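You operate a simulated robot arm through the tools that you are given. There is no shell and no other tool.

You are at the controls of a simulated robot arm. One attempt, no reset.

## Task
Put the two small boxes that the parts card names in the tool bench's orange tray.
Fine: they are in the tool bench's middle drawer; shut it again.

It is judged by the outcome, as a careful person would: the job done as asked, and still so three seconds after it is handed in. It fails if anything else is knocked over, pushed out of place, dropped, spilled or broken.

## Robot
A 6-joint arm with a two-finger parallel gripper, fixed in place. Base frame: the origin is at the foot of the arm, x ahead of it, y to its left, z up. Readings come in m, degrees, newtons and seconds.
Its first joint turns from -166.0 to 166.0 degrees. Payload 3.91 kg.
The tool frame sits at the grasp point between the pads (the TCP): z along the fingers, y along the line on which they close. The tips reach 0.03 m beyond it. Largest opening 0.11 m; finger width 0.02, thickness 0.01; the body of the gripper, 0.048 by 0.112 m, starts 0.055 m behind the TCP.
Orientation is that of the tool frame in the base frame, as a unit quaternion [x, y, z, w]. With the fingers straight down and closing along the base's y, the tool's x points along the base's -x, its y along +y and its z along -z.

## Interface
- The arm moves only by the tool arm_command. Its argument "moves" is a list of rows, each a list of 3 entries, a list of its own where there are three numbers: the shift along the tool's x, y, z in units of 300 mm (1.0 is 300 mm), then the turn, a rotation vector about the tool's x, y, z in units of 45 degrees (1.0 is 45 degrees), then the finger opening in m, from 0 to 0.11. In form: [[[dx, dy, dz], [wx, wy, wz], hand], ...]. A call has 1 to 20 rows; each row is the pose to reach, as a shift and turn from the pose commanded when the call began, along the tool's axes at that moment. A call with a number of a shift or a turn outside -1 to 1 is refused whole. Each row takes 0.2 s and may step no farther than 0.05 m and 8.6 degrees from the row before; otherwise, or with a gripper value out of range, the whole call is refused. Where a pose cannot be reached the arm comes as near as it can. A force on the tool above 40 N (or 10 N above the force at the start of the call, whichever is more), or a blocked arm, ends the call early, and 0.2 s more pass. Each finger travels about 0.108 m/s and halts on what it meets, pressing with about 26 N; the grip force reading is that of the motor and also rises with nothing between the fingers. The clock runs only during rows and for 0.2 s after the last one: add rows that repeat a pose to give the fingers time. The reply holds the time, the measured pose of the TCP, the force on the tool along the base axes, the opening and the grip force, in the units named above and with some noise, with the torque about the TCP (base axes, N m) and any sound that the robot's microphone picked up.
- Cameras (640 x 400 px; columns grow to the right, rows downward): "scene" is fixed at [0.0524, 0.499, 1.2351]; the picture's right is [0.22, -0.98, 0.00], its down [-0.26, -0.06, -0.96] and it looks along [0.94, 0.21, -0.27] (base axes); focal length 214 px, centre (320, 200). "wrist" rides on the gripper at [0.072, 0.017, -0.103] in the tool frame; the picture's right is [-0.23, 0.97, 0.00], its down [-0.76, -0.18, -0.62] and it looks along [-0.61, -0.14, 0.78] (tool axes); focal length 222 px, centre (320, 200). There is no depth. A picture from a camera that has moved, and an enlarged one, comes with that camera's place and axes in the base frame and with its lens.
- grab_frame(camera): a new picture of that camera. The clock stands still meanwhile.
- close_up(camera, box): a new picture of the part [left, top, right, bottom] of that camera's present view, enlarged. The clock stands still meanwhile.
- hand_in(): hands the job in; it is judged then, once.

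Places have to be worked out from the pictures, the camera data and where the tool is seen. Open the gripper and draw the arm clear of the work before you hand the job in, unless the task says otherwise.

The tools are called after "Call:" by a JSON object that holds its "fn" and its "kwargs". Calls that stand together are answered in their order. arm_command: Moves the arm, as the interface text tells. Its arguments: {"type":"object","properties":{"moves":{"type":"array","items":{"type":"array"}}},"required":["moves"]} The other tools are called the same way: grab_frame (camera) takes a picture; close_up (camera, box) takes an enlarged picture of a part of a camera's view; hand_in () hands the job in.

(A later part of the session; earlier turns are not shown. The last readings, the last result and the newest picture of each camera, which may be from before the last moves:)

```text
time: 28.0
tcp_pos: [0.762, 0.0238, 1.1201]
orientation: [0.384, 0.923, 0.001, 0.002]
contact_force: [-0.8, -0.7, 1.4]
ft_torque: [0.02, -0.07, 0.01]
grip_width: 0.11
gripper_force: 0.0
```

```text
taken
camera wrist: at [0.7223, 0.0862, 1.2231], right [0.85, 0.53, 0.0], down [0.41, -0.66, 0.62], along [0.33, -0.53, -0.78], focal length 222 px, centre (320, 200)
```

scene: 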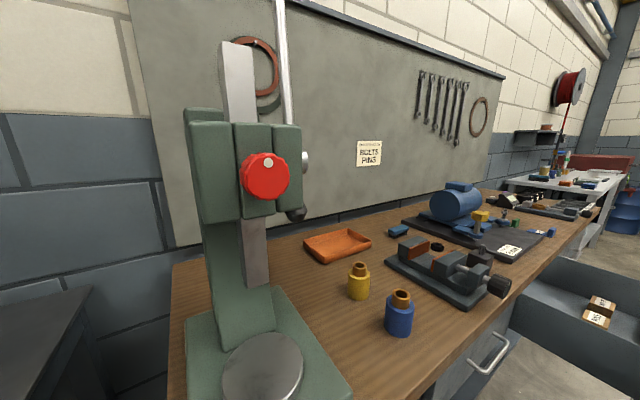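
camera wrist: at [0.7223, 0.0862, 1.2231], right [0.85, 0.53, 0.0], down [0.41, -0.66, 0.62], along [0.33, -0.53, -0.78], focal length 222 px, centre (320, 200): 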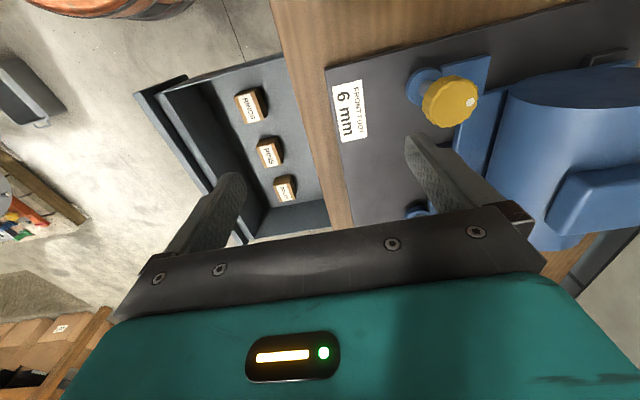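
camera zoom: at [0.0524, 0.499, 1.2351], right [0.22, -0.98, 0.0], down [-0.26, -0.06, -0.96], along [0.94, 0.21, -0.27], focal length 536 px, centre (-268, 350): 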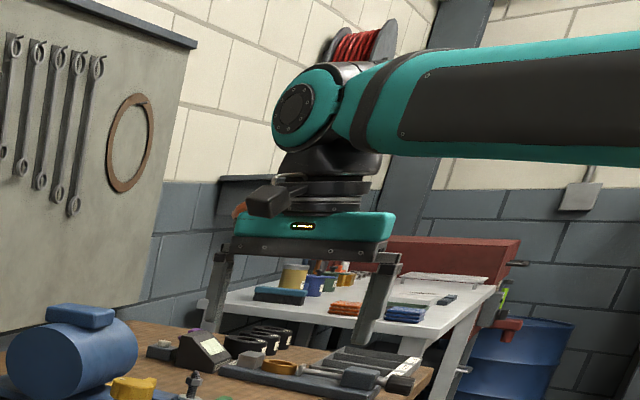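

The housing is nearly hidden behind the gripper here and doesn't hang below the palm. I'll enlarge that sliver to pin it down.

Call:
{"fn": "close_up", "kwargs": {"camera": "scene", "box": [545, 125, 640, 180]}}

Call:
{"fn": "close_up", "kwargs": {"camera": "wrist", "box": [120, 30, 360, 250]}}

```text
6.74 times, centred on (592, 152) of scene
camera zoom: at [0.0524, 0.499, 1.2351], right [0.22, -0.98, 0.0], down [-0.26, -0.06, -0.96], along [0.94, 0.21, -0.27], focal length 1445 px, centre (-1516, 520)
```

zoom: 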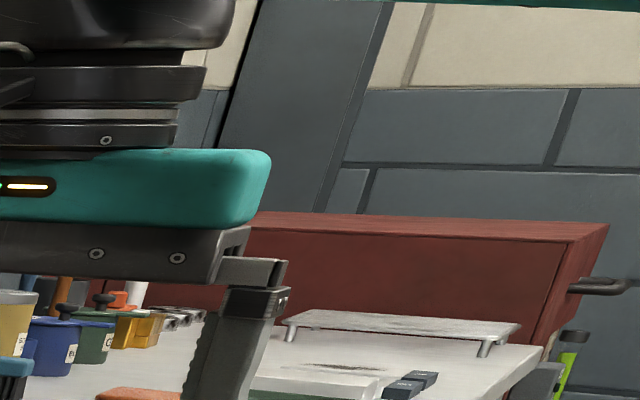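

```text
1.82 times, centred on (240, 140) of wrist
camera zoom: at [0.7223, 0.0862, 1.2231], right [0.85, 0.53, 0.0], down [0.41, -0.66, 0.62], along [0.33, -0.53, -0.78], focal length 404 px, centre (466, 309)
```

zoom: 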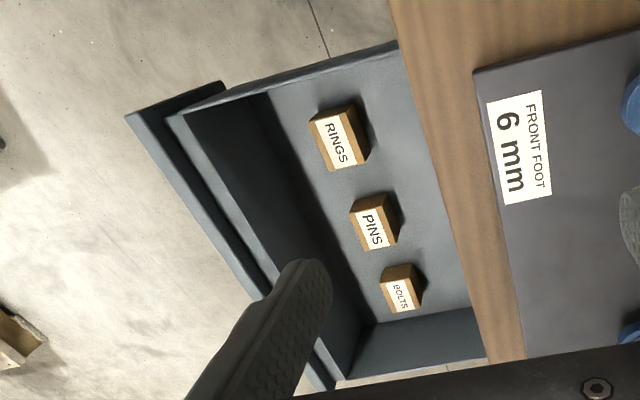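

Call:
{"fn": "close_up", "kwargs": {"camera": "scene", "box": [545, 125, 585, 160]}}

Call:
{"fn": "close_up", "kwargs": {"camera": "wrist", "box": [220, 80, 330, 230]}}

Call:
{"fn": "close_up", "kwargs": {"camera": "scene", "box": [560, 270, 640, 350]}}

```text
11.43 times, centred on (565, 142) of scene
camera zoom: at [0.0524, 0.499, 1.2351], right [0.22, -0.98, 0.0], down [-0.26, -0.06, -0.96], along [0.94, 0.21, -0.27], focal length 2451 px, centre (-2480, 857)
```

zoom: 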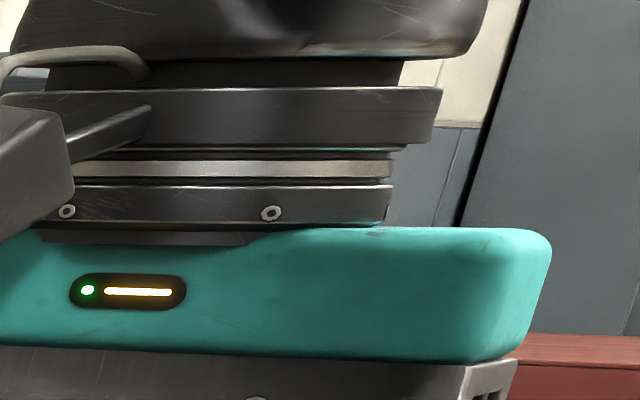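

```text
2.67 times, centred on (275, 155) of wrist
camera zoom: at [0.7223, 0.0862, 1.2231], right [0.85, 0.53, 0.0], down [0.41, -0.66, 0.62], along [0.33, -0.53, -0.78], focal length 592 px, centre (440, 320)
```

zoom: 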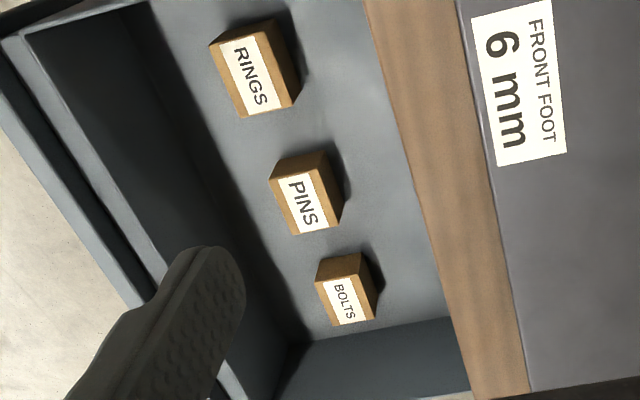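

```text
5.00 times, centred on (600, 310) of scene
camera zoom: at [0.0524, 0.499, 1.2351], right [0.22, -0.98, 0.0], down [-0.26, -0.06, -0.96], along [0.94, 0.21, -0.27], focal length 1072 px, centre (-1080, -350)
```

zoom: 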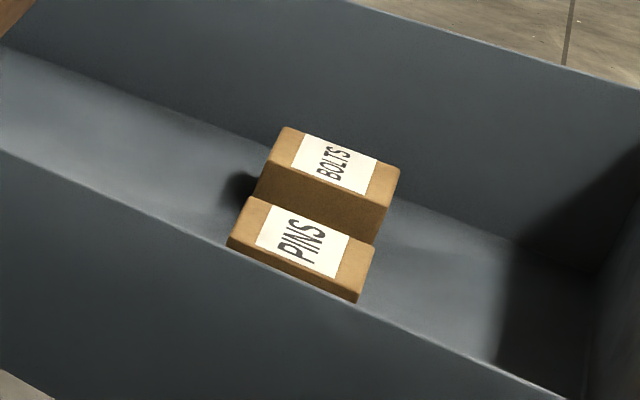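

Call:
{"fn": "close_up", "kwargs": {"camera": "scene", "box": [500, 115, 580, 175]}}

```text
6.67 times, centred on (540, 145) of scene
camera zoom: at [0.0524, 0.499, 1.2351], right [0.22, -0.98, 0.0], down [-0.26, -0.06, -0.96], along [0.94, 0.21, -0.27], focal length 1430 px, centre (-1147, 567)
```

zoom: 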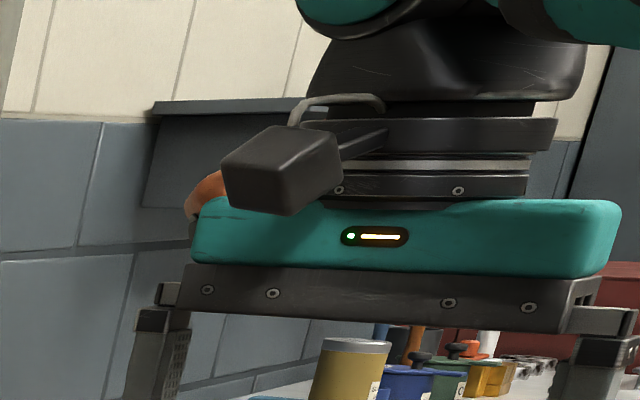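

The housing sits only on the far, bench-facing side and at least 65 mm above the tool point. For PINS that's clear. For BOLTS, next to the drawer's right wall, I'll need a lean. Now I move over PINS, at about (0.750, -0.203) with its top near z 0.71, and stop at z 0.90 to refine.

Call:
{"fn": "arm_command", "kwargs": {"moves": [[[-0.1, -0.113, 0.013], [0, 0, 0], 0.11], [[-0.203, -0.225, 0.027], [0, 0, 0], 0.11], [[-0.304, -0.338, 0.04], [0, 0, 0], 0.11], [[-0.406, -0.45, 0.053], [0, 0, 0], 0.11], [[-0.507, -0.563, 0.067], [0, 0, 0], 0.11], [[-0.507, -0.563, 0.2], [0, 0, 0], 0.11], [[-0.507, -0.563, 0.333], [0, 0, 0], 0.11], [[-0.507, -0.563, 0.467], [0, 0, 0], 0.11], [[-0.507, -0.563, 0.6], [0, 0, 0], 0.11], [[-0.507, -0.563, 0.733], [0, 0, 0], 0.11]]}}

Call:
{"fn": "grab_frame", "kwargs": {"camera": "wrist"}}

Call:
{"fn": "close_up", "kwargs": {"camera": "wrist", "box": [230, 0, 430, 180]}}

Call:
{"fn": "close_up", "kwargs": {"camera": "scene", "box": [500, 180, 640, 350]}}

```text
time: 30.2
tcp_pos: [0.7495, -0.2024, 0.8967]
orientation: [0.382, 0.924, 0.0, 0.001]
contact_force: [0.1, 0.3, 1.0]
ft_torque: [-0.01, 0.0, 0.01]
grip_width: 0.11
gripper_force: 0.2
```

```text
taken
camera wrist: at [0.7102, -0.1394, 1.0003], right [0.85, 0.53, 0.0], down [0.41, -0.66, 0.62], along [0.33, -0.53, -0.78], focal length 222 px, centre (320, 200)
```

wrist: 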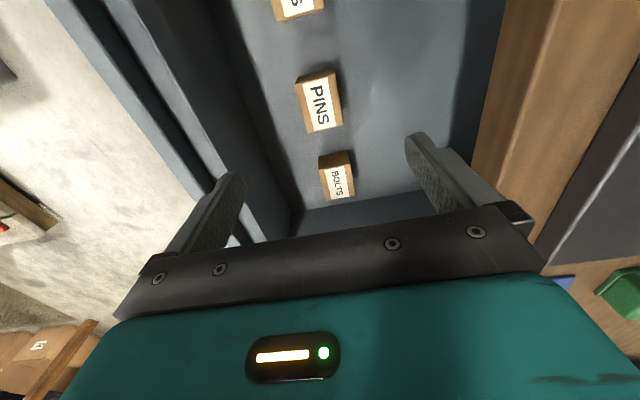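

```text
2.22 times, centred on (330, 90) of wrist
camera zoom: at [0.7102, -0.1394, 1.0003], right [0.85, 0.53, 0.0], down [0.41, -0.66, 0.62], along [0.33, -0.53, -0.78], focal length 494 px, centre (298, 444)
```

zoom: 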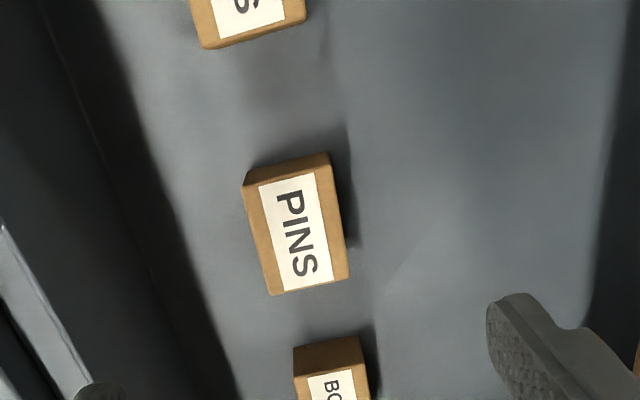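

```text
2.35 times, centred on (570, 265) of scene
camera zoom: at [0.0524, 0.499, 1.2351], right [0.22, -0.98, 0.0], down [-0.26, -0.06, -0.96], along [0.94, 0.21, -0.27], focal length 505 px, centre (-268, 47)
```

zoom: 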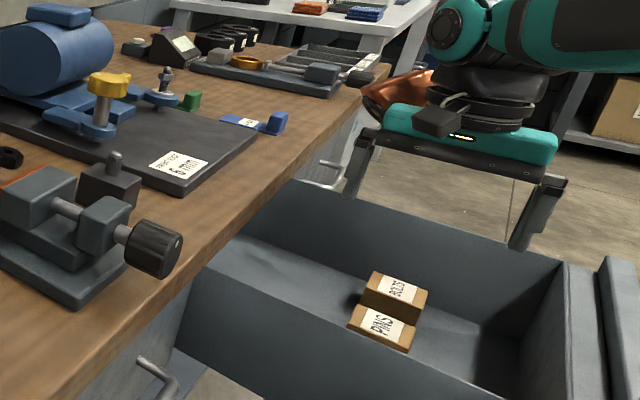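

PINS lies square to the drawer, about 61 × 46 mm, with its centre at (0.751, -0.206). The fingers have about 30 mm of room either side, so I'll descend to tool z 0.703 (tips near 0.673) with a 4 mm correction.

Call:
{"fn": "arm_command", "kwargs": {"moves": [[[-0.013, 0, 0.13], [0, 0, 0], 0.095], [[-0.013, 0, 0.26], [0, 0, 0], 0.095], [[-0.013, 0, 0.39], [0, 0, 0], 0.095], [[-0.013, 0, 0.5], [0, 0, 0], 0.095], [[-0.013, 0, 0.58], [0, 0, 0], 0.095], [[-0.013, 0, 0.62], [0, 0, 0], 0.095], [[-0.013, 0, 0.646], [0, 0, 0], 0.095], [[-0.013, 0, 0.646], [0, 0, 0], 0.095]]}}

Call:
{"fn": "grab_frame", "kwargs": {"camera": "wrist"}}

Call:
{"fn": "close_up", "kwargs": {"camera": "scene", "box": [520, 220, 640, 340]}}

```text
time: 32.0
tcp_pos: [0.7522, -0.2059, 0.703]
orientation: [0.381, 0.924, 0.0, 0.0]
contact_force: [0.8, 0.6, -0.5]
ft_torque: [0.0, 0.0, 0.01]
grip_width: 0.0948
gripper_force: 0.0
```

```text
taken
camera wrist: at [0.7133, -0.1425, 0.8067], right [0.85, 0.53, 0.0], down [0.41, -0.66, 0.62], along [0.33, -0.53, -0.78], focal length 222 px, centre (320, 200)
```

wrist: 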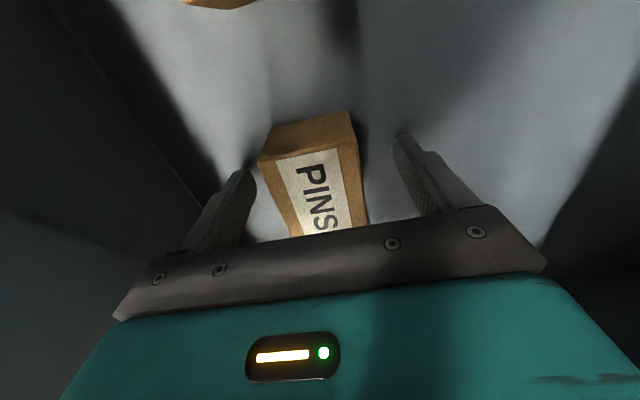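

```text
3.33 times, centred on (580, 280) of scene
camera zoom: at [0.0524, 0.499, 1.2351], right [0.22, -0.98, 0.0], down [-0.26, -0.06, -0.96], along [0.94, 0.21, -0.27], focal length 715 px, centre (-547, -67)
```

zoom: 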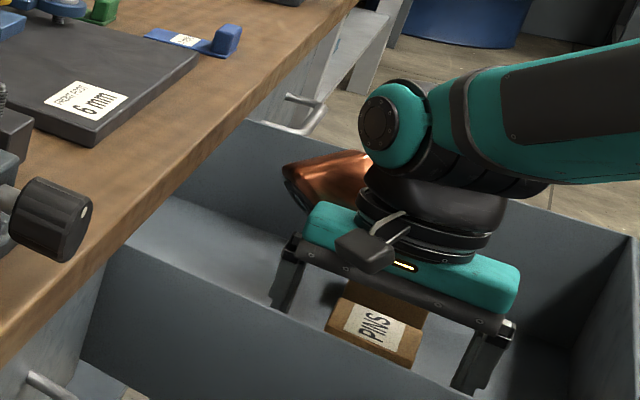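

The fingers straddle PINS, centred to within a millimetre, and BOLTS is clear. Closing now.

Call:
{"fn": "arm_command", "kwargs": {"moves": [[[0, 0, 0], [0, 0, 0], 0.07], [[0, 0, 0], [0, 0, 0], 0.05], [[0, 0, 0], [0, 0, 0], 0.035], [[0, 0, 0], [0, 0, 0], 0.03], [[0, 0, 0], [0, 0, 0], 0.03]]}}

```text
time: 33.2
tcp_pos: [0.7521, -0.2053, 0.7031]
orientation: [0.382, 0.924, 0.0, 0.0]
contact_force: [0.2, 0.1, -0.2]
ft_torque: [-0.05, -0.01, 0.0]
grip_width: 0.0498
gripper_force: 25.6
```

It's gripping at 49.8 mm with 25.6 N. I'll lift straight up slowly and check that PINS is coming along.

Call:
{"fn": "arm_command", "kwargs": {"moves": [[[0, 0, -0.05], [0, 0, 0], 0.03], [[0, 0, -0.13], [0, 0, 0], 0.03], [[0, 0, -0.23], [0, 0, 0], 0.03], [[0, 0, -0.35], [0, 0, 0], 0.03], [[0, 0, -0.48], [0, 0, 0], 0.03], [[0, 0, -0.6], [0, 0, 0], 0.03]]}}

Call:
{"fn": "grab_frame", "kwargs": {"camera": "wrist"}}

Call:
{"fn": "close_up", "kwargs": {"camera": "scene", "box": [500, 180, 640, 350]}}

```text
time: 34.6
tcp_pos: [0.7522, -0.2038, 0.8834]
orientation: [0.382, 0.924, 0.0, 0.0]
contact_force: [0.0, -0.3, -2.7]
ft_torque: [0.0, 0.04, -0.03]
grip_width: 0.0496
gripper_force: 26.2
```

```text
taken
camera wrist: at [0.713, -0.1407, 0.9874], right [0.85, 0.53, 0.0], down [0.41, -0.66, 0.62], along [0.33, -0.53, -0.78], focal length 222 px, centre (320, 200)
```

wrist: 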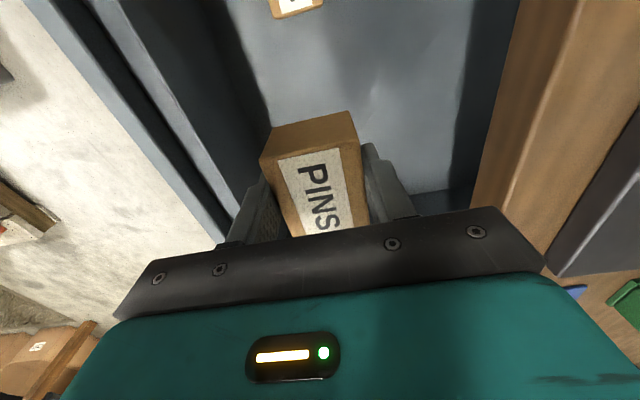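

```text
2.35 times, centred on (570, 265) of scene
camera zoom: at [0.0524, 0.499, 1.2351], right [0.22, -0.98, 0.0], down [-0.26, -0.06, -0.96], along [0.94, 0.21, -0.27], focal length 505 px, centre (-268, 47)
```

zoom: 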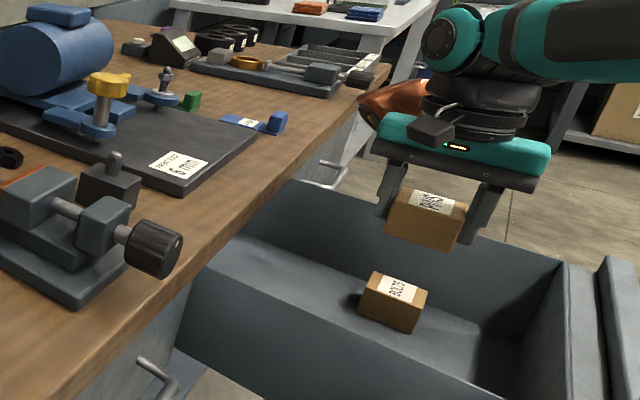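

PINS is held, BOLTS is undisturbed, and the grip is steady. From the views the box bottom is about 37 mm below the tool point. Next I'll rise to z 1.12, then swing left over the bench toward the tray, turning 90° on the way.

Call:
{"fn": "arm_command", "kwargs": {"moves": [[[0, 0, -0.13], [0, 0, 0], 0.03], [[0, 0, -0.26], [0, 0, 0], 0.03], [[0, 0, -0.4], [0, 0, 0], 0.03], [[0, 0, -0.53], [0, 0, 0], 0.03], [[0, 0, -0.66], [0, 0, 0], 0.03], [[0, 0, -0.79], [0, 0, 0], 0.03]]}}

Call:
{"fn": "arm_command", "kwargs": {"moves": [[[0.094, 0.097, 0], [0, 0, -0.1], 0.03], [[0.188, 0.193, 0], [0, 0, -0.2], 0.03], [[0.282, 0.29, 0], [0, 0, -0.3], 0.03], [[0.376, 0.386, 0], [0, 0, -0.4], 0.03], [[0.47, 0.483, 0], [0, 0, -0.5], 0.03], [[0.563, 0.579, 0], [0, 0, -0.6], 0.03], [[0.657, 0.676, 0], [0, 0, -0.7], 0.03], [[0.751, 0.772, 0], [0, 0, -0.8], 0.03], [[0.845, 0.869, 0], [0, 0, -0.9], 0.03], [[0.939, 0.965, 0], [0, 0, -1.0], 0.03]]}}

Call:
{"fn": "grab_frame", "kwargs": {"camera": "wrist"}}

Call:
{"fn": "grab_frame", "kwargs": {"camera": "scene"}}

```text
time: 36.0
tcp_pos: [0.7497, -0.2064, 1.1198]
orientation: [0.382, 0.924, 0.0, -0.001]
contact_force: [0.2, -0.3, -2.4]
ft_torque: [0.01, 0.01, -0.01]
grip_width: 0.0496
gripper_force: 26.1
```

```text
time: 38.2
tcp_pos: [0.7565, 0.1988, 1.1243]
orientation: [-0.001, 1.0, 0.0, 0.0]
contact_force: [-0.9, -0.4, -2.1]
ft_torque: [0.07, -0.02, 0.01]
grip_width: 0.0499
gripper_force: 26.6
```

```text
taken
camera wrist: at [0.684, 0.2153, 1.2278], right [0.23, 0.97, 0.0], down [0.76, -0.18, 0.62], along [0.61, -0.14, -0.78], focal length 222 px, centre (320, 200)
```

wrist: 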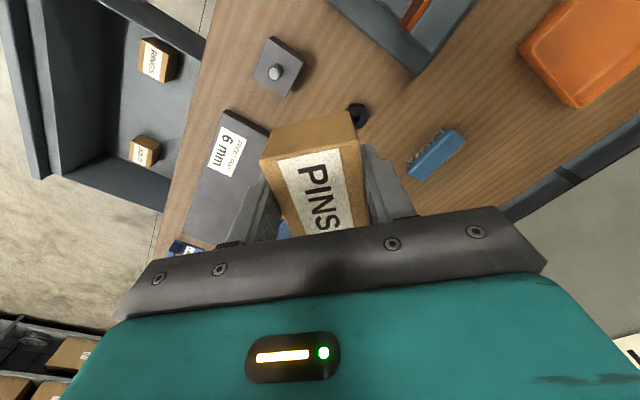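

```text
taken
```

scene: 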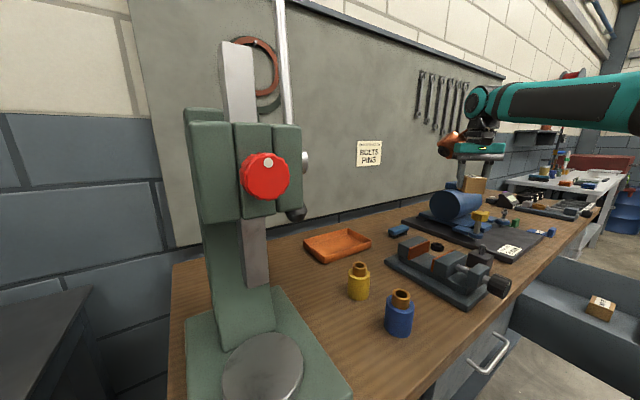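

PINS is firmly held and everything is clear. I'll continue 0.3 m left with the second 45° of turn.

Call:
{"fn": "arm_command", "kwargs": {"moves": [[[-0.001, 0.1, 0], [0, 0, -0.1], 0.03], [[-0.002, 0.2, 0], [0, 0, -0.2], 0.03], [[-0.003, 0.3, 0], [0, 0, -0.3], 0.03], [[-0.004, 0.4, 0], [0, 0, -0.4], 0.03], [[-0.005, 0.5, 0], [0, 0, -0.5], 0.03], [[-0.006, 0.6, 0], [0, 0, -0.6], 0.03], [[-0.007, 0.7, 0], [0, 0, -0.7], 0.03], [[-0.008, 0.8, 0], [0, 0, -0.8], 0.03], [[-0.009, 0.9, 0], [0, 0, -0.9], 0.03], [[-0.01, 1.0, 0], [0, 0, -1.0], 0.03]]}}

Call:
{"fn": "grab_frame", "kwargs": {"camera": "wrist"}}

Call:
{"fn": "grab_frame", "kwargs": {"camera": "scene"}}

```text
time: 40.4
tcp_pos: [0.7601, 0.4981, 1.1212]
orientation: [-0.382, 0.924, 0.001, 0.001]
contact_force: [-1.2, -1.0, -1.5]
ft_torque: [0.03, -0.02, -0.03]
grip_width: 0.0498
gripper_force: 26.7
```

```text
taken
camera wrist: at [0.697, 0.4594, 1.2254], right [-0.53, 0.85, 0.0], down [0.66, 0.41, 0.62], along [0.53, 0.33, -0.78], focal length 222 px, centre (320, 200)
```

wrist: 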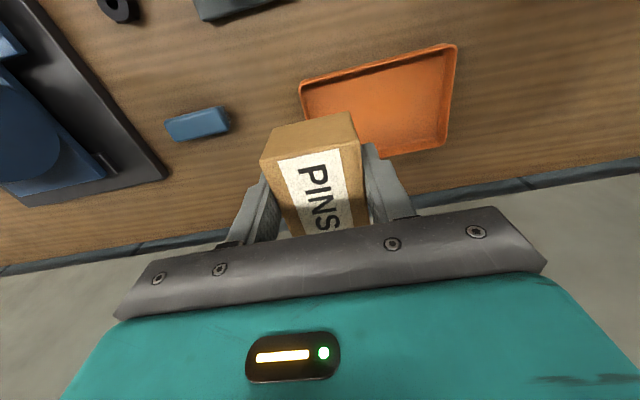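

```text
taken
```

scene: 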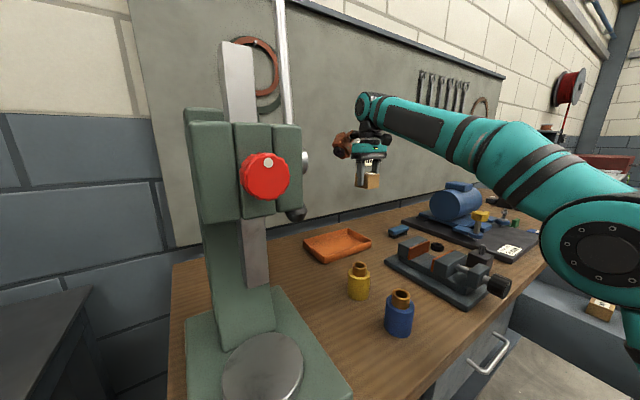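

Triangulating the tray rim gives about 0.208 × 0.144 m, aligned with the bench, centred near (0.745, 0.595), with its rim at z about 0.882. I'll put PINS in its right half, at about (0.764, 0.559), so first I move above that spot and lower to z 0.96 to check.

Call:
{"fn": "arm_command", "kwargs": {"moves": [[[-0.076, 0.067, 0], [0, 0, 0], 0.03], [[-0.151, 0.134, 0], [0, 0, 0], 0.03], [[-0.151, 0.134, 0.13], [0, 0, 0], 0.03], [[-0.151, 0.134, 0.26], [0, 0, 0], 0.03], [[-0.151, 0.134, 0.4], [0, 0, 0], 0.03], [[-0.151, 0.134, 0.533], [0, 0, 0], 0.03]]}}

Call:
{"fn": "grab_frame", "kwargs": {"camera": "wrist"}}

Call:
{"fn": "close_up", "kwargs": {"camera": "scene", "box": [280, 130, 460, 290]}}

```text
time: 41.8
tcp_pos: [0.7635, 0.5592, 0.9609]
orientation: [-0.384, 0.923, 0.0, 0.001]
contact_force: [-0.2, -0.8, -2.3]
ft_torque: [0.01, -0.03, 0.01]
grip_width: 0.0497
gripper_force: 25.9
```

```text
taken
camera wrist: at [0.6996, 0.5198, 1.0646], right [-0.53, 0.85, 0.0], down [0.66, 0.41, 0.62], along [0.53, 0.33, -0.78], focal length 222 px, centre (320, 200)
```

wrist: 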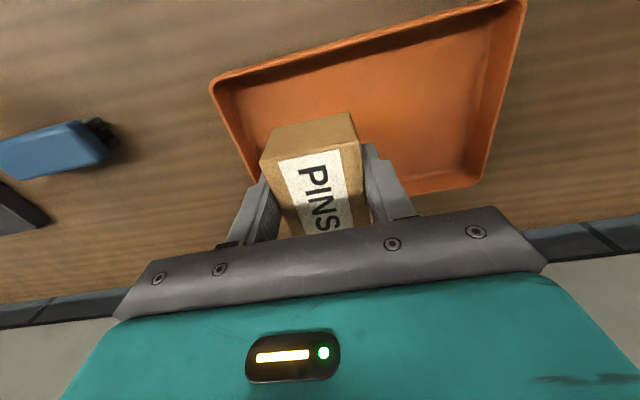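

```text
2.50 times, centred on (370, 210) of scene
camera zoom: at [0.0524, 0.499, 1.2351], right [0.22, -0.98, 0.0], down [-0.26, -0.06, -0.96], along [0.94, 0.21, -0.27], focal length 536 px, centre (195, 175)
```

zoom: 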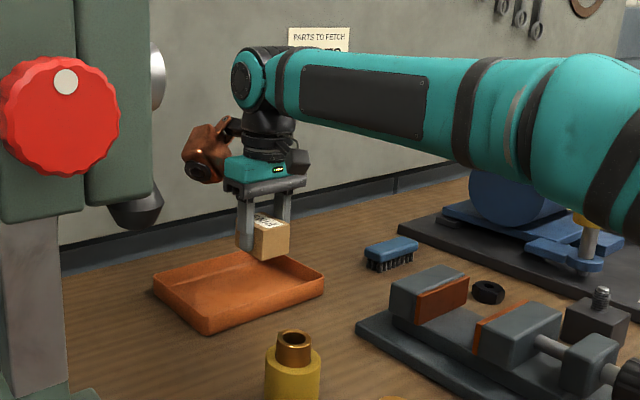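

The box is over the right half of the tray with clearance all round. I'll lower gently to z 0.905 and check forces.

Call:
{"fn": "arm_command", "kwargs": {"moves": [[[0, 0, 0.05], [0, 0, 0], 0.03], [[0, 0, 0.1], [0, 0, 0], 0.03], [[0, 0, 0.145], [0, 0, 0], 0.03], [[0, 0, 0.175], [0, 0, 0], 0.03], [[0, 0, 0.187], [0, 0, 0], 0.03]]}}

Call:
{"fn": "close_up", "kwargs": {"camera": "scene", "box": [300, 190, 400, 270]}}

Call:
{"fn": "grab_frame", "kwargs": {"camera": "wrist"}}

```text
time: 43.0
tcp_pos: [0.7639, 0.5579, 0.9057]
orientation: [-0.383, 0.924, 0.001, 0.0]
contact_force: [-0.4, 0.6, -2.5]
ft_torque: [-0.01, 0.0, -0.02]
grip_width: 0.0497
gripper_force: 26.3
```

```text
5.00 times, centred on (350, 230) of scene
camera zoom: at [0.0524, 0.499, 1.2351], right [0.22, -0.98, 0.0], down [-0.26, -0.06, -0.96], along [0.94, 0.21, -0.27], focal length 1072 px, centre (170, 50)
```

zoom: 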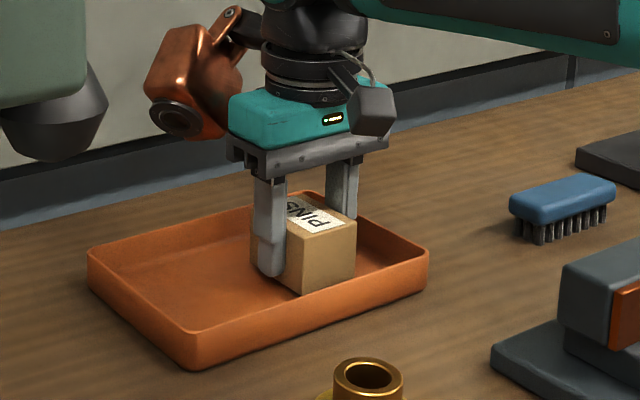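

```text
taken
camera wrist: at [0.7004, 0.5195, 1.0084], right [-0.53, 0.85, 0.0], down [0.66, 0.41, 0.62], along [0.53, 0.33, -0.78], focal length 222 px, centre (320, 200)
```

wrist: 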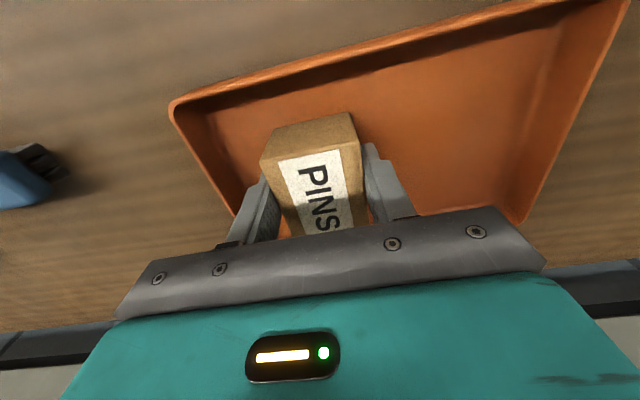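

The box hangs just above the tray floor with no contact yet. I'll creep down in 2–3 mm steps.

Call:
{"fn": "arm_command", "kwargs": {"moves": [[[0, 0, 0.008], [0, 0, 0], 0.03], [[0, 0, 0.016], [0, 0, 0], 0.03], [[0, 0, 0.016], [0, 0, 0], 0.03]]}}

Call:
{"fn": "close_up", "kwargs": {"camera": "scene", "box": [320, 210, 390, 266]}}

```text
time: 43.8
tcp_pos: [0.7632, 0.5586, 0.9008]
orientation: [-0.384, 0.923, 0.0, 0.001]
contact_force: [0.1, 1.6, 8.6]
ft_torque: [-0.08, 0.25, -0.02]
grip_width: 0.0496
gripper_force: 25.9
```

```text
7.14 times, centred on (355, 238) of scene
camera zoom: at [0.0524, 0.499, 1.2351], right [0.22, -0.98, 0.0], down [-0.26, -0.06, -0.96], along [0.94, 0.21, -0.27], focal length 1532 px, centre (70, -71)
```

zoom: 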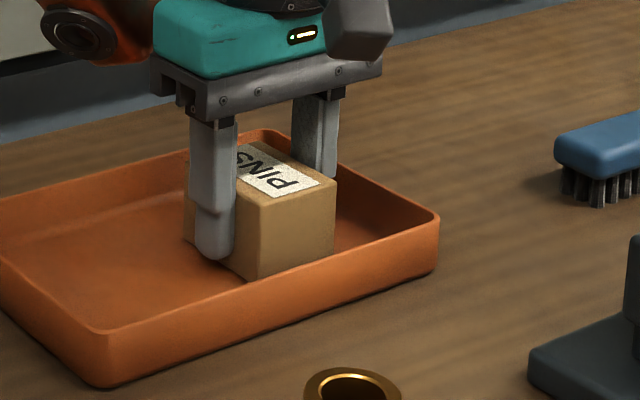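

The upward force jumped to +8.6 N, so the box is resting on the tray floor. I'll open just enough to clear it and lift straight up.

Call:
{"fn": "arm_command", "kwargs": {"moves": [[[0, 0, 0.016], [0, 0, 0], 0.06], [[0, 0, 0.014], [0, 0, 0], 0.068], [[0, 0, 0.014], [0, 0, 0], 0.068], [[0, 0, -0.05], [0, 0, 0], 0.068], [[0, 0, -0.15], [0, 0, 0], 0.068], [[0, 0, -0.3], [0, 0, 0], 0.068], [[0, 0, -0.45], [0, 0, 0], 0.07], [[0, 0, -0.6], [0, 0, 0], 0.07], [[0, 0, -0.75], [0, 0, 0], 0.07]]}}

Call:
{"fn": "grab_frame", "kwargs": {"camera": "wrist"}}

Call:
{"fn": "close_up", "kwargs": {"camera": "scene", "box": [290, 120, 430, 280]}}

```text
time: 45.8
tcp_pos: [0.7618, 0.5586, 1.1283]
orientation: [-0.384, 0.923, 0.0, 0.001]
contact_force: [-0.3, -0.6, 0.8]
ft_torque: [0.04, -0.01, 0.01]
grip_width: 0.0701
gripper_force: 0.1
```

```text
taken
camera wrist: at [0.6982, 0.519, 1.2311], right [-0.53, 0.85, 0.0], down [0.66, 0.41, 0.62], along [0.53, 0.33, -0.78], focal length 222 px, centre (320, 200)
```

wrist: 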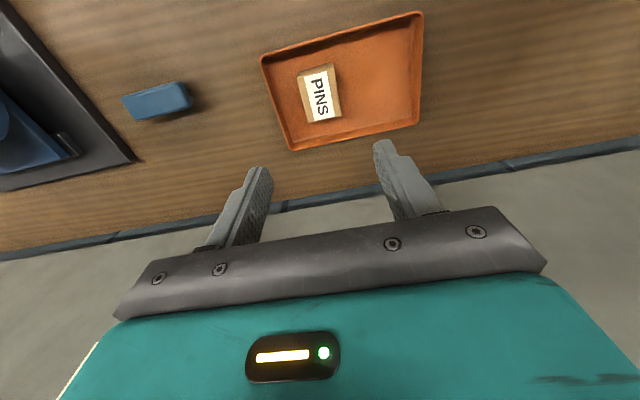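

```text
2.50 times, centred on (360, 200) of scene
camera zoom: at [0.0524, 0.499, 1.2351], right [0.22, -0.98, 0.0], down [-0.26, -0.06, -0.96], along [0.94, 0.21, -0.27], focal length 536 px, centre (220, 200)
```

zoom: 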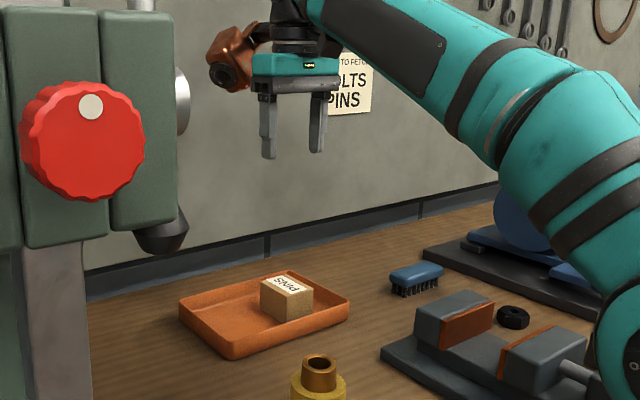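

PINS is resting in the right half of the tray, with its left half free. I'll retrace the path back toward the drawer at height, turning the tool back as I go.

Call:
{"fn": "arm_command", "kwargs": {"moves": [[[0.086, -0.083, 0], [0, 0, 0.1], 0.07], [[0.172, -0.167, 0], [0, 0, 0.2], 0.08], [[0.259, -0.25, 0], [0, 0, 0.3], 0.09], [[0.345, -0.334, 0], [0, 0, 0.4], 0.1], [[0.431, -0.417, 0], [0, 0, 0.5], 0.1], [[0.517, -0.5, 0], [0, 0, 0.6], 0.1], [[0.603, -0.584, 0], [0, 0, 0.7], 0.1], [[0.69, -0.667, 0], [0, 0, 0.8], 0.1], [[0.776, -0.751, 0], [0, 0, 0.9], 0.1], [[0.862, -0.834, 0], [0, 0, 1.0], 0.1]]}}

Call:
{"fn": "arm_command", "kwargs": {"moves": [[[0, -0.1, 0], [0, 0, 0.1], 0.1], [[0, -0.2, 0], [0, 0, 0.2], 0.1], [[0, -0.3, 0], [0, 0, 0.3], 0.1], [[0, -0.4, 0], [0, 0, 0.4], 0.1], [[0, -0.5, 0], [0, 0, 0.5], 0.1], [[0, -0.6, 0], [0, 0, 0.6], 0.1], [[0, -0.7, 0], [0, 0, 0.7], 0.1], [[0, -0.8, 0], [0, 0, 0.8], 0.1], [[0, -0.9, 0], [0, 0, 0.9], 0.1], [[0, -1.0, 0], [0, 0, 1.0], 0.1]]}}

Call:
{"fn": "grab_frame", "kwargs": {"camera": "wrist"}}

Call:
{"fn": "grab_frame", "kwargs": {"camera": "scene"}}

```text
time: 48.0
tcp_pos: [0.7578, 0.1997, 1.1244]
orientation: [0.0, 1.0, 0.0, 0.001]
contact_force: [0.3, 0.3, 0.2]
ft_torque: [-0.01, 0.02, -0.05]
grip_width: 0.1
gripper_force: 0.0
```

```text
time: 50.2
tcp_pos: [0.7578, -0.0983, 1.1244]
orientation: [0.382, 0.924, 0.0, 0.0]
contact_force: [0.2, -0.3, 0.5]
ft_torque: [-0.01, -0.01, 0.0]
grip_width: 0.1001
gripper_force: 0.0
```

```text
taken
camera wrist: at [0.7182, -0.036, 1.228], right [0.85, 0.53, 0.0], down [0.41, -0.66, 0.62], along [0.33, -0.53, -0.78], focal length 222 px, centre (320, 200)
```

wrist: 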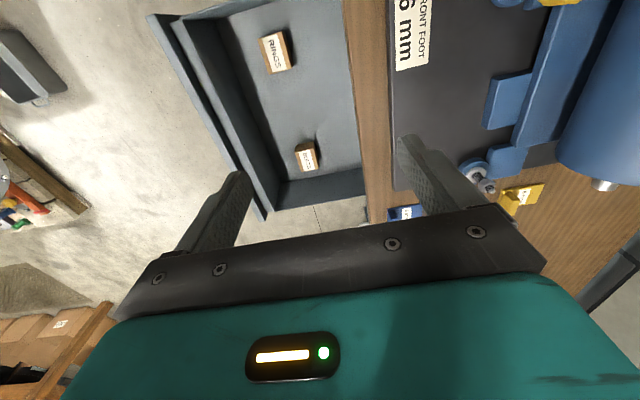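

```text
taken
```

scene: 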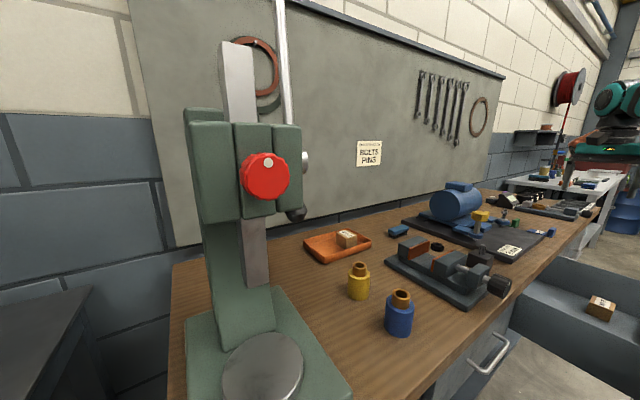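

PINS is visible in the tray and BOLTS is waiting in the drawer. I'll move above BOLTS while leaning the tool 25° toward the left, so the copper housing clears the drawer's right wall.

Call:
{"fn": "arm_command", "kwargs": {"moves": [[[-0.104, -0.044, 0.069], [0, -0.093, 0], 0.1], [[-0.208, -0.089, 0.138], [0, -0.185, 0], 0.1], [[-0.312, -0.133, 0.208], [0, -0.278, 0], 0.1], [[-0.416, -0.177, 0.277], [0, -0.371, 0], 0.1], [[-0.52, -0.222, 0.346], [0, -0.463, 0], 0.1], [[-0.624, -0.266, 0.415], [0, -0.556, 0], 0.1]]}}

Call:
{"fn": "grab_frame", "kwargs": {"camera": "wrist"}}

Call:
{"fn": "close_up", "kwargs": {"camera": "scene", "box": [500, 150, 640, 350]}}

```text
time: 51.6
tcp_pos: [0.8343, -0.2892, 1.0]
orientation: [0.373, 0.902, -0.082, 0.202]
contact_force: [-0.9, 0.2, 0.1]
ft_torque: [0.0, -0.05, 0.0]
grip_width: 0.1002
gripper_force: 0.1
```

```text
taken
camera wrist: at [0.7686, -0.1988, 1.0631], right [0.83, 0.54, 0.1], down [0.17, -0.43, 0.89], along [0.52, -0.72, -0.45], focal length 222 px, centre (320, 200)
```

wrist: 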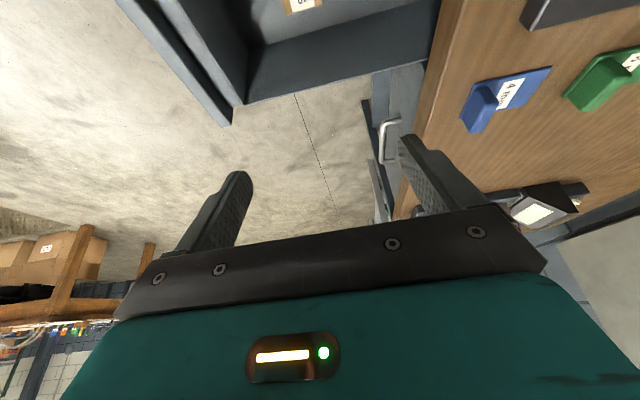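

```text
2.00 times, centred on (570, 250) of scene
camera zoom: at [0.0524, 0.499, 1.2351], right [0.22, -0.98, 0.0], down [-0.26, -0.06, -0.96], along [0.94, 0.21, -0.27], focal length 429 px, centre (-180, 100)
```

zoom: 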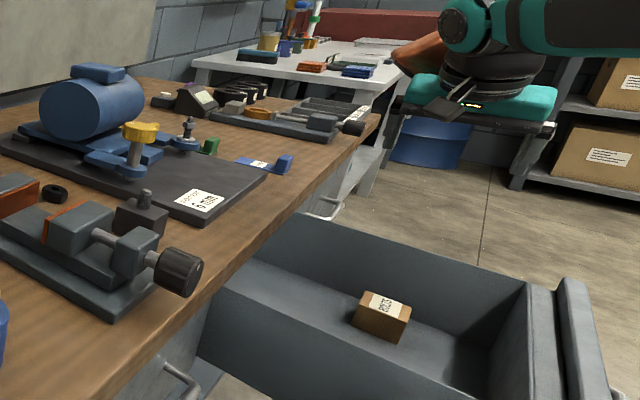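

The lean is in place and BOLTS is directly below the tool, at about (0.837, -0.291). I'll descend vertically to z 0.85 and check clearances.

Call:
{"fn": "arm_command", "kwargs": {"moves": [[[0.053, 0, 0.113], [0, 0, 0], 0.1], [[0.107, 0, 0.227], [0, 0, 0], 0.1], [[0.16, 0, 0.34], [0, 0, 0], 0.1], [[0.213, 0, 0.453], [0, 0, 0], 0.1]]}}

Call:
{"fn": "grab_frame", "kwargs": {"camera": "wrist"}}

Call:
{"fn": "close_up", "kwargs": {"camera": "scene", "box": [540, 190, 640, 340]}}

```text
time: 52.6
tcp_pos: [0.8357, -0.2892, 0.8499]
orientation: [0.373, 0.902, -0.083, 0.201]
contact_force: [0.4, 0.0, 0.1]
ft_torque: [0.02, 0.01, -0.01]
grip_width: 0.1
gripper_force: 0.0
```

```text
taken
camera wrist: at [0.7701, -0.1992, 0.9128], right [0.83, 0.54, 0.1], down [0.17, -0.43, 0.89], along [0.52, -0.72, -0.45], focal length 222 px, centre (320, 200)
```

wrist: 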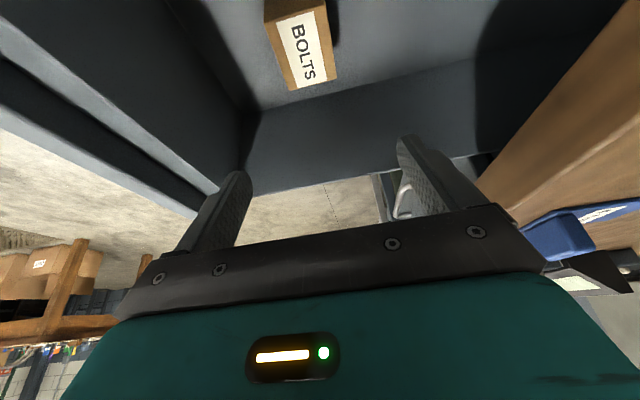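

```text
2.67 times, centred on (590, 265) of scene
camera zoom: at [0.0524, 0.499, 1.2351], right [0.22, -0.98, 0.0], down [-0.26, -0.06, -0.96], along [0.94, 0.21, -0.27], focal length 572 px, centre (-400, 27)
```

zoom: 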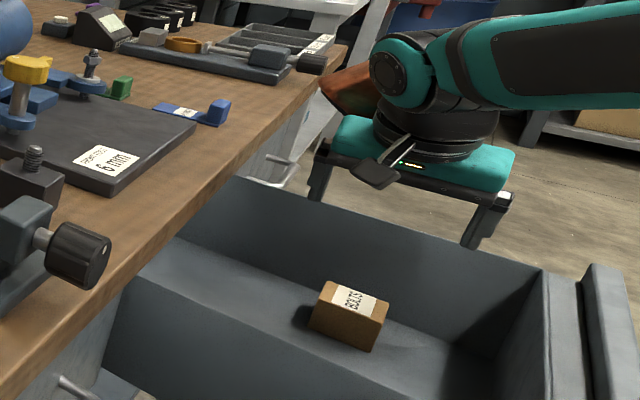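

BOLTS spans about 66 × 47 mm with its centre 5 mm beyond the tool point, which suits the lean. I'll go down to z 0.76 and check the housing against the right wall.

Call:
{"fn": "arm_command", "kwargs": {"moves": [[[0.043, 0.003, 0.091], [0, 0, 0], 0.1], [[0.085, 0.005, 0.181], [0, 0, 0], 0.1], [[0.128, 0.005, 0.272], [0, 0, 0], 0.1]]}}

Call:
{"fn": "grab_frame", "kwargs": {"camera": "wrist"}}

Call:
{"fn": "close_up", "kwargs": {"camera": "scene", "box": [540, 210, 640, 340]}}

```text
time: 53.4
tcp_pos: [0.8348, -0.2877, 0.7596]
orientation: [0.372, 0.902, -0.082, 0.201]
contact_force: [-0.2, 0.2, 0.5]
ft_torque: [0.02, 0.03, -0.01]
grip_width: 0.0998
gripper_force: 0.1
```

```text
taken
camera wrist: at [0.7707, -0.1988, 0.8234], right [0.83, 0.54, 0.1], down [0.18, -0.43, 0.89], along [0.52, -0.72, -0.45], focal length 222 px, centre (320, 200)
```

wrist: 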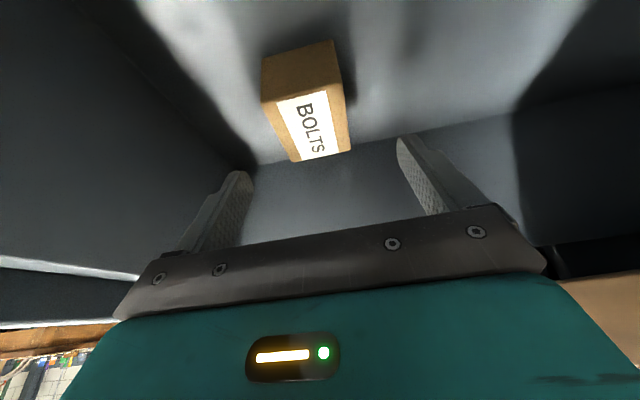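

```text
3.08 times, centred on (590, 275) of scene
camera zoom: at [0.0524, 0.499, 1.2351], right [0.22, -0.98, 0.0], down [-0.26, -0.06, -0.96], along [0.94, 0.21, -0.27], focal length 660 px, centre (-511, -31)
```

zoom: 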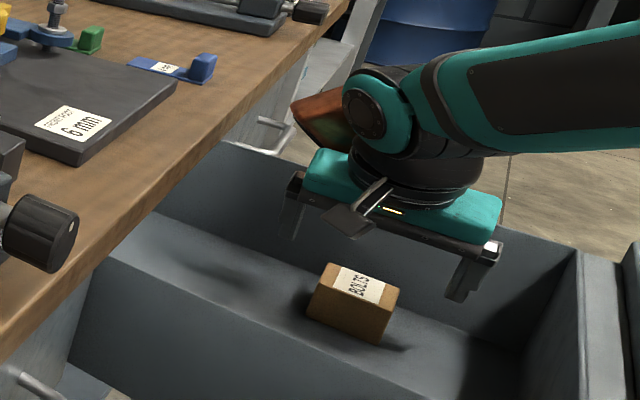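

The wall top is at z about 0.796, and I estimate about 1 cm of margin for the housing at grasp depth. To be safe I'll stay slightly higher (z 0.713) and 3.5 mm further left, moving slowly.

Call:
{"fn": "arm_command", "kwargs": {"moves": [[[0.02, 0, 0.034], [0, 0, 0], 0.1], [[0.039, 0, 0.068], [0, 0, 0], 0.1], [[0.058, 0, 0.102], [0, 0, 0], 0.1], [[0.077, 0, 0.136], [0, 0, 0], 0.1], [[0.077, 0, 0.136], [0, 0, 0], 0.1]]}}

Call:
{"fn": "grab_frame", "kwargs": {"camera": "wrist"}}

Call:
{"fn": "close_up", "kwargs": {"camera": "scene", "box": [540, 210, 640, 340]}}

```text
time: 54.6
tcp_pos: [0.8323, -0.2865, 0.7138]
orientation: [0.373, 0.902, -0.082, 0.201]
contact_force: [0.4, 0.9, 1.0]
ft_torque: [0.02, 0.01, 0.0]
grip_width: 0.1
gripper_force: 0.0
```

```text
taken
camera wrist: at [0.7671, -0.1963, 0.7764], right [0.83, 0.54, 0.1], down [0.18, -0.43, 0.89], along [0.52, -0.72, -0.45], focal length 222 px, centre (320, 200)
```

wrist: 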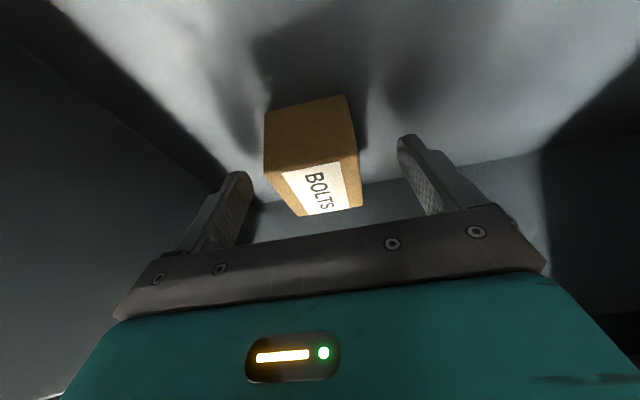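

```text
3.08 times, centred on (590, 275) of scene
camera zoom: at [0.0524, 0.499, 1.2351], right [0.22, -0.98, 0.0], down [-0.26, -0.06, -0.96], along [0.94, 0.21, -0.27], focal length 660 px, centre (-511, -31)
```

zoom: 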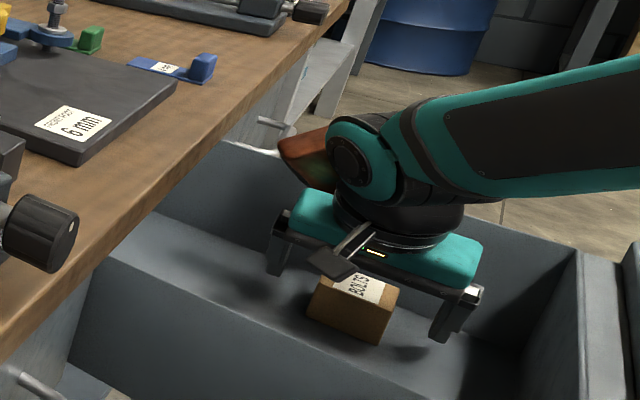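

No contact, and BOLTS sits between the fingertips with about 24 mm of vertical overlap. Closing on it.

Call:
{"fn": "arm_command", "kwargs": {"moves": [[[0, 0, 0], [0, 0, 0], 0.08], [[0, 0, 0], [0, 0, 0], 0.06], [[0, 0, 0], [0, 0, 0], 0.045], [[0, 0, 0], [0, 0, 0], 0.03], [[0, 0, 0], [0, 0, 0], 0.03], [[0, 0, 0], [0, 0, 0], 0.03]]}}

Call:
{"fn": "grab_frame", "kwargs": {"camera": "wrist"}}

```text
time: 56.0
tcp_pos: [0.8337, -0.2863, 0.7137]
orientation: [0.373, 0.902, -0.082, 0.201]
contact_force: [0.5, -0.3, 0.3]
ft_torque: [-0.01, -0.05, 0.01]
grip_width: 0.0501
gripper_force: 25.4
```

```text
taken
camera wrist: at [0.7672, -0.1963, 0.7765], right [0.83, 0.54, 0.1], down [0.18, -0.43, 0.89], along [0.52, -0.72, -0.45], focal length 222 px, centre (320, 200)
```

wrist: 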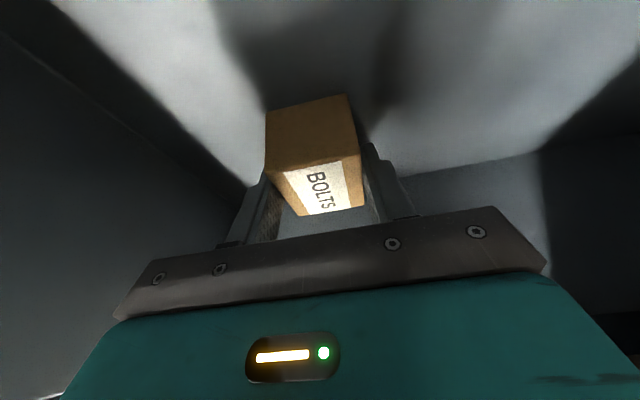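

BOLTS is gripped (50.1 mm, 25 N). Lifting vertically, slowly at first.

Call:
{"fn": "arm_command", "kwargs": {"moves": [[[-0.021, 0, -0.045], [0, 0, 0], 0.03], [[-0.057, 0, -0.121], [0, 0, 0], 0.03], [[-0.106, 0, -0.226], [0, 0, 0], 0.03], [[-0.16, 0, -0.34], [0, 0, 0], 0.03], [[-0.213, 0, -0.453], [0, 0, 0], 0.03]]}}

Call:
{"fn": "grab_frame", "kwargs": {"camera": "wrist"}}

Call:
{"fn": "close_up", "kwargs": {"camera": "scene", "box": [500, 180, 640, 350]}}

```text
time: 57.2
tcp_pos: [0.8344, -0.2851, 0.8607]
orientation: [0.373, 0.902, -0.082, 0.2]
contact_force: [0.4, -0.1, -3.9]
ft_torque: [0.01, 0.03, 0.04]
grip_width: 0.0495
gripper_force: 26.3
```

```text
taken
camera wrist: at [0.7692, -0.1967, 0.9243], right [0.83, 0.54, 0.1], down [0.18, -0.43, 0.89], along [0.52, -0.72, -0.45], focal length 222 px, centre (320, 200)
```

wrist: 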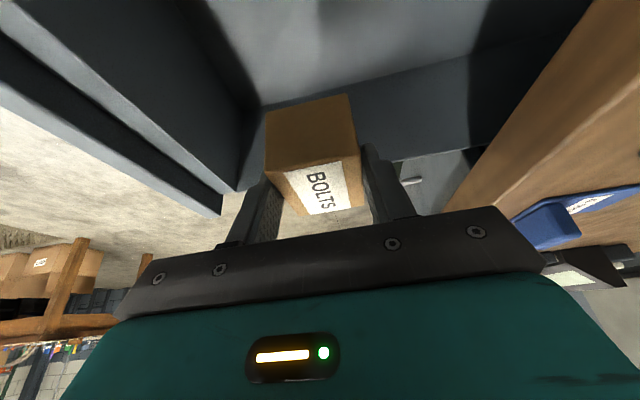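

```text
2.35 times, centred on (570, 265) of scene
camera zoom: at [0.0524, 0.499, 1.2351], right [0.22, -0.98, 0.0], down [-0.26, -0.06, -0.96], along [0.94, 0.21, -0.27], focal length 505 px, centre (-268, 47)
```

zoom: 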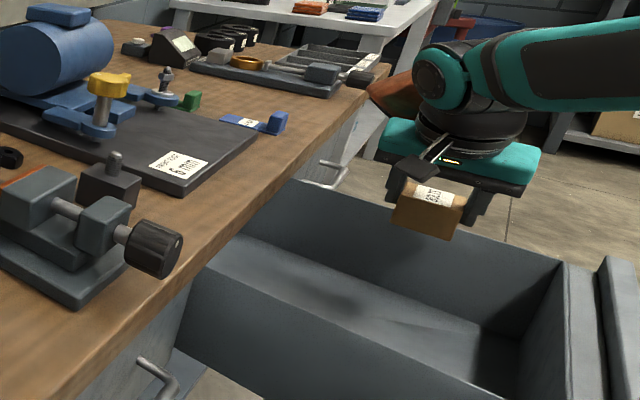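

BOLTS is secure and the drawer now holds only RINGS. I'll raise to z 1.13, then swing to the tray, turning about the vertical so the box stays level.

Call:
{"fn": "arm_command", "kwargs": {"moves": [[[-0.064, 0, -0.136], [0, 0, 0], 0.03], [[-0.128, 0, -0.272], [0, 0, 0], 0.03], [[-0.192, 0, -0.408], [0, 0, 0], 0.03], [[-0.255, 0, -0.543], [0, 0, 0], 0.03], [[-0.319, 0, -0.679], [0, 0, 0], 0.03], [[-0.383, 0, -0.815], [0, 0, 0], 0.03]]}}

Call:
{"fn": "arm_command", "kwargs": {"moves": [[[0.098, 0.076, -0.046], [-0.0426, 0, -0.0905], 0.03], [[0.196, 0.151, -0.092], [-0.0851, 0, -0.181], 0.03], [[0.294, 0.227, -0.138], [-0.1277, 0, -0.2715], 0.03], [[0.392, 0.302, -0.184], [-0.1702, 0, -0.362], 0.03], [[0.49, 0.378, -0.23], [-0.2128, 0, -0.4525], 0.03], [[0.589, 0.454, -0.275], [-0.2554, 0, -0.543], 0.03], [[0.687, 0.529, -0.321], [-0.2979, 0, -0.6335], 0.03], [[0.785, 0.605, -0.367], [-0.3405, 0, -0.724], 0.03], [[0.883, 0.68, -0.413], [-0.383, 0, -0.8145], 0.03], [[0.981, 0.756, -0.459], [-0.4256, 0, -0.905], 0.03]]}}

Call:
{"fn": "grab_frame", "kwargs": {"camera": "scene"}}

```text
time: 58.6
tcp_pos: [0.8324, -0.287, 1.1321]
orientation: [0.372, 0.903, -0.082, 0.2]
contact_force: [0.4, 0.1, -1.9]
ft_torque: [0.02, 0.01, 0.03]
grip_width: 0.0498
gripper_force: 25.9
```

```text
time: 60.8
tcp_pos: [0.7632, 0.1027, 1.1339]
orientation: [-0.001, 0.976, 0.002, 0.217]
contact_force: [-0.1, -0.7, -3.1]
ft_torque: [0.01, 0.03, -0.02]
grip_width: 0.0496
gripper_force: 25.9
```

```text
taken
```

scene: 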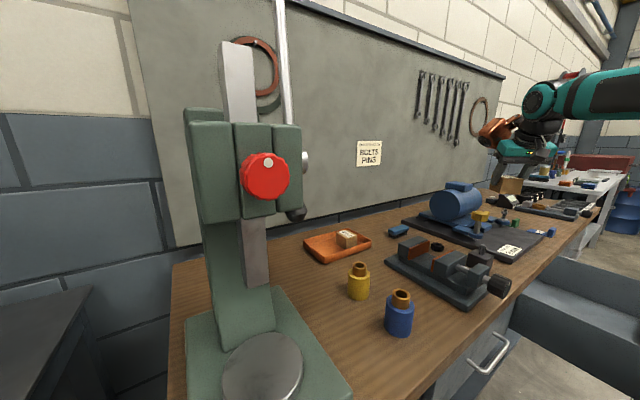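

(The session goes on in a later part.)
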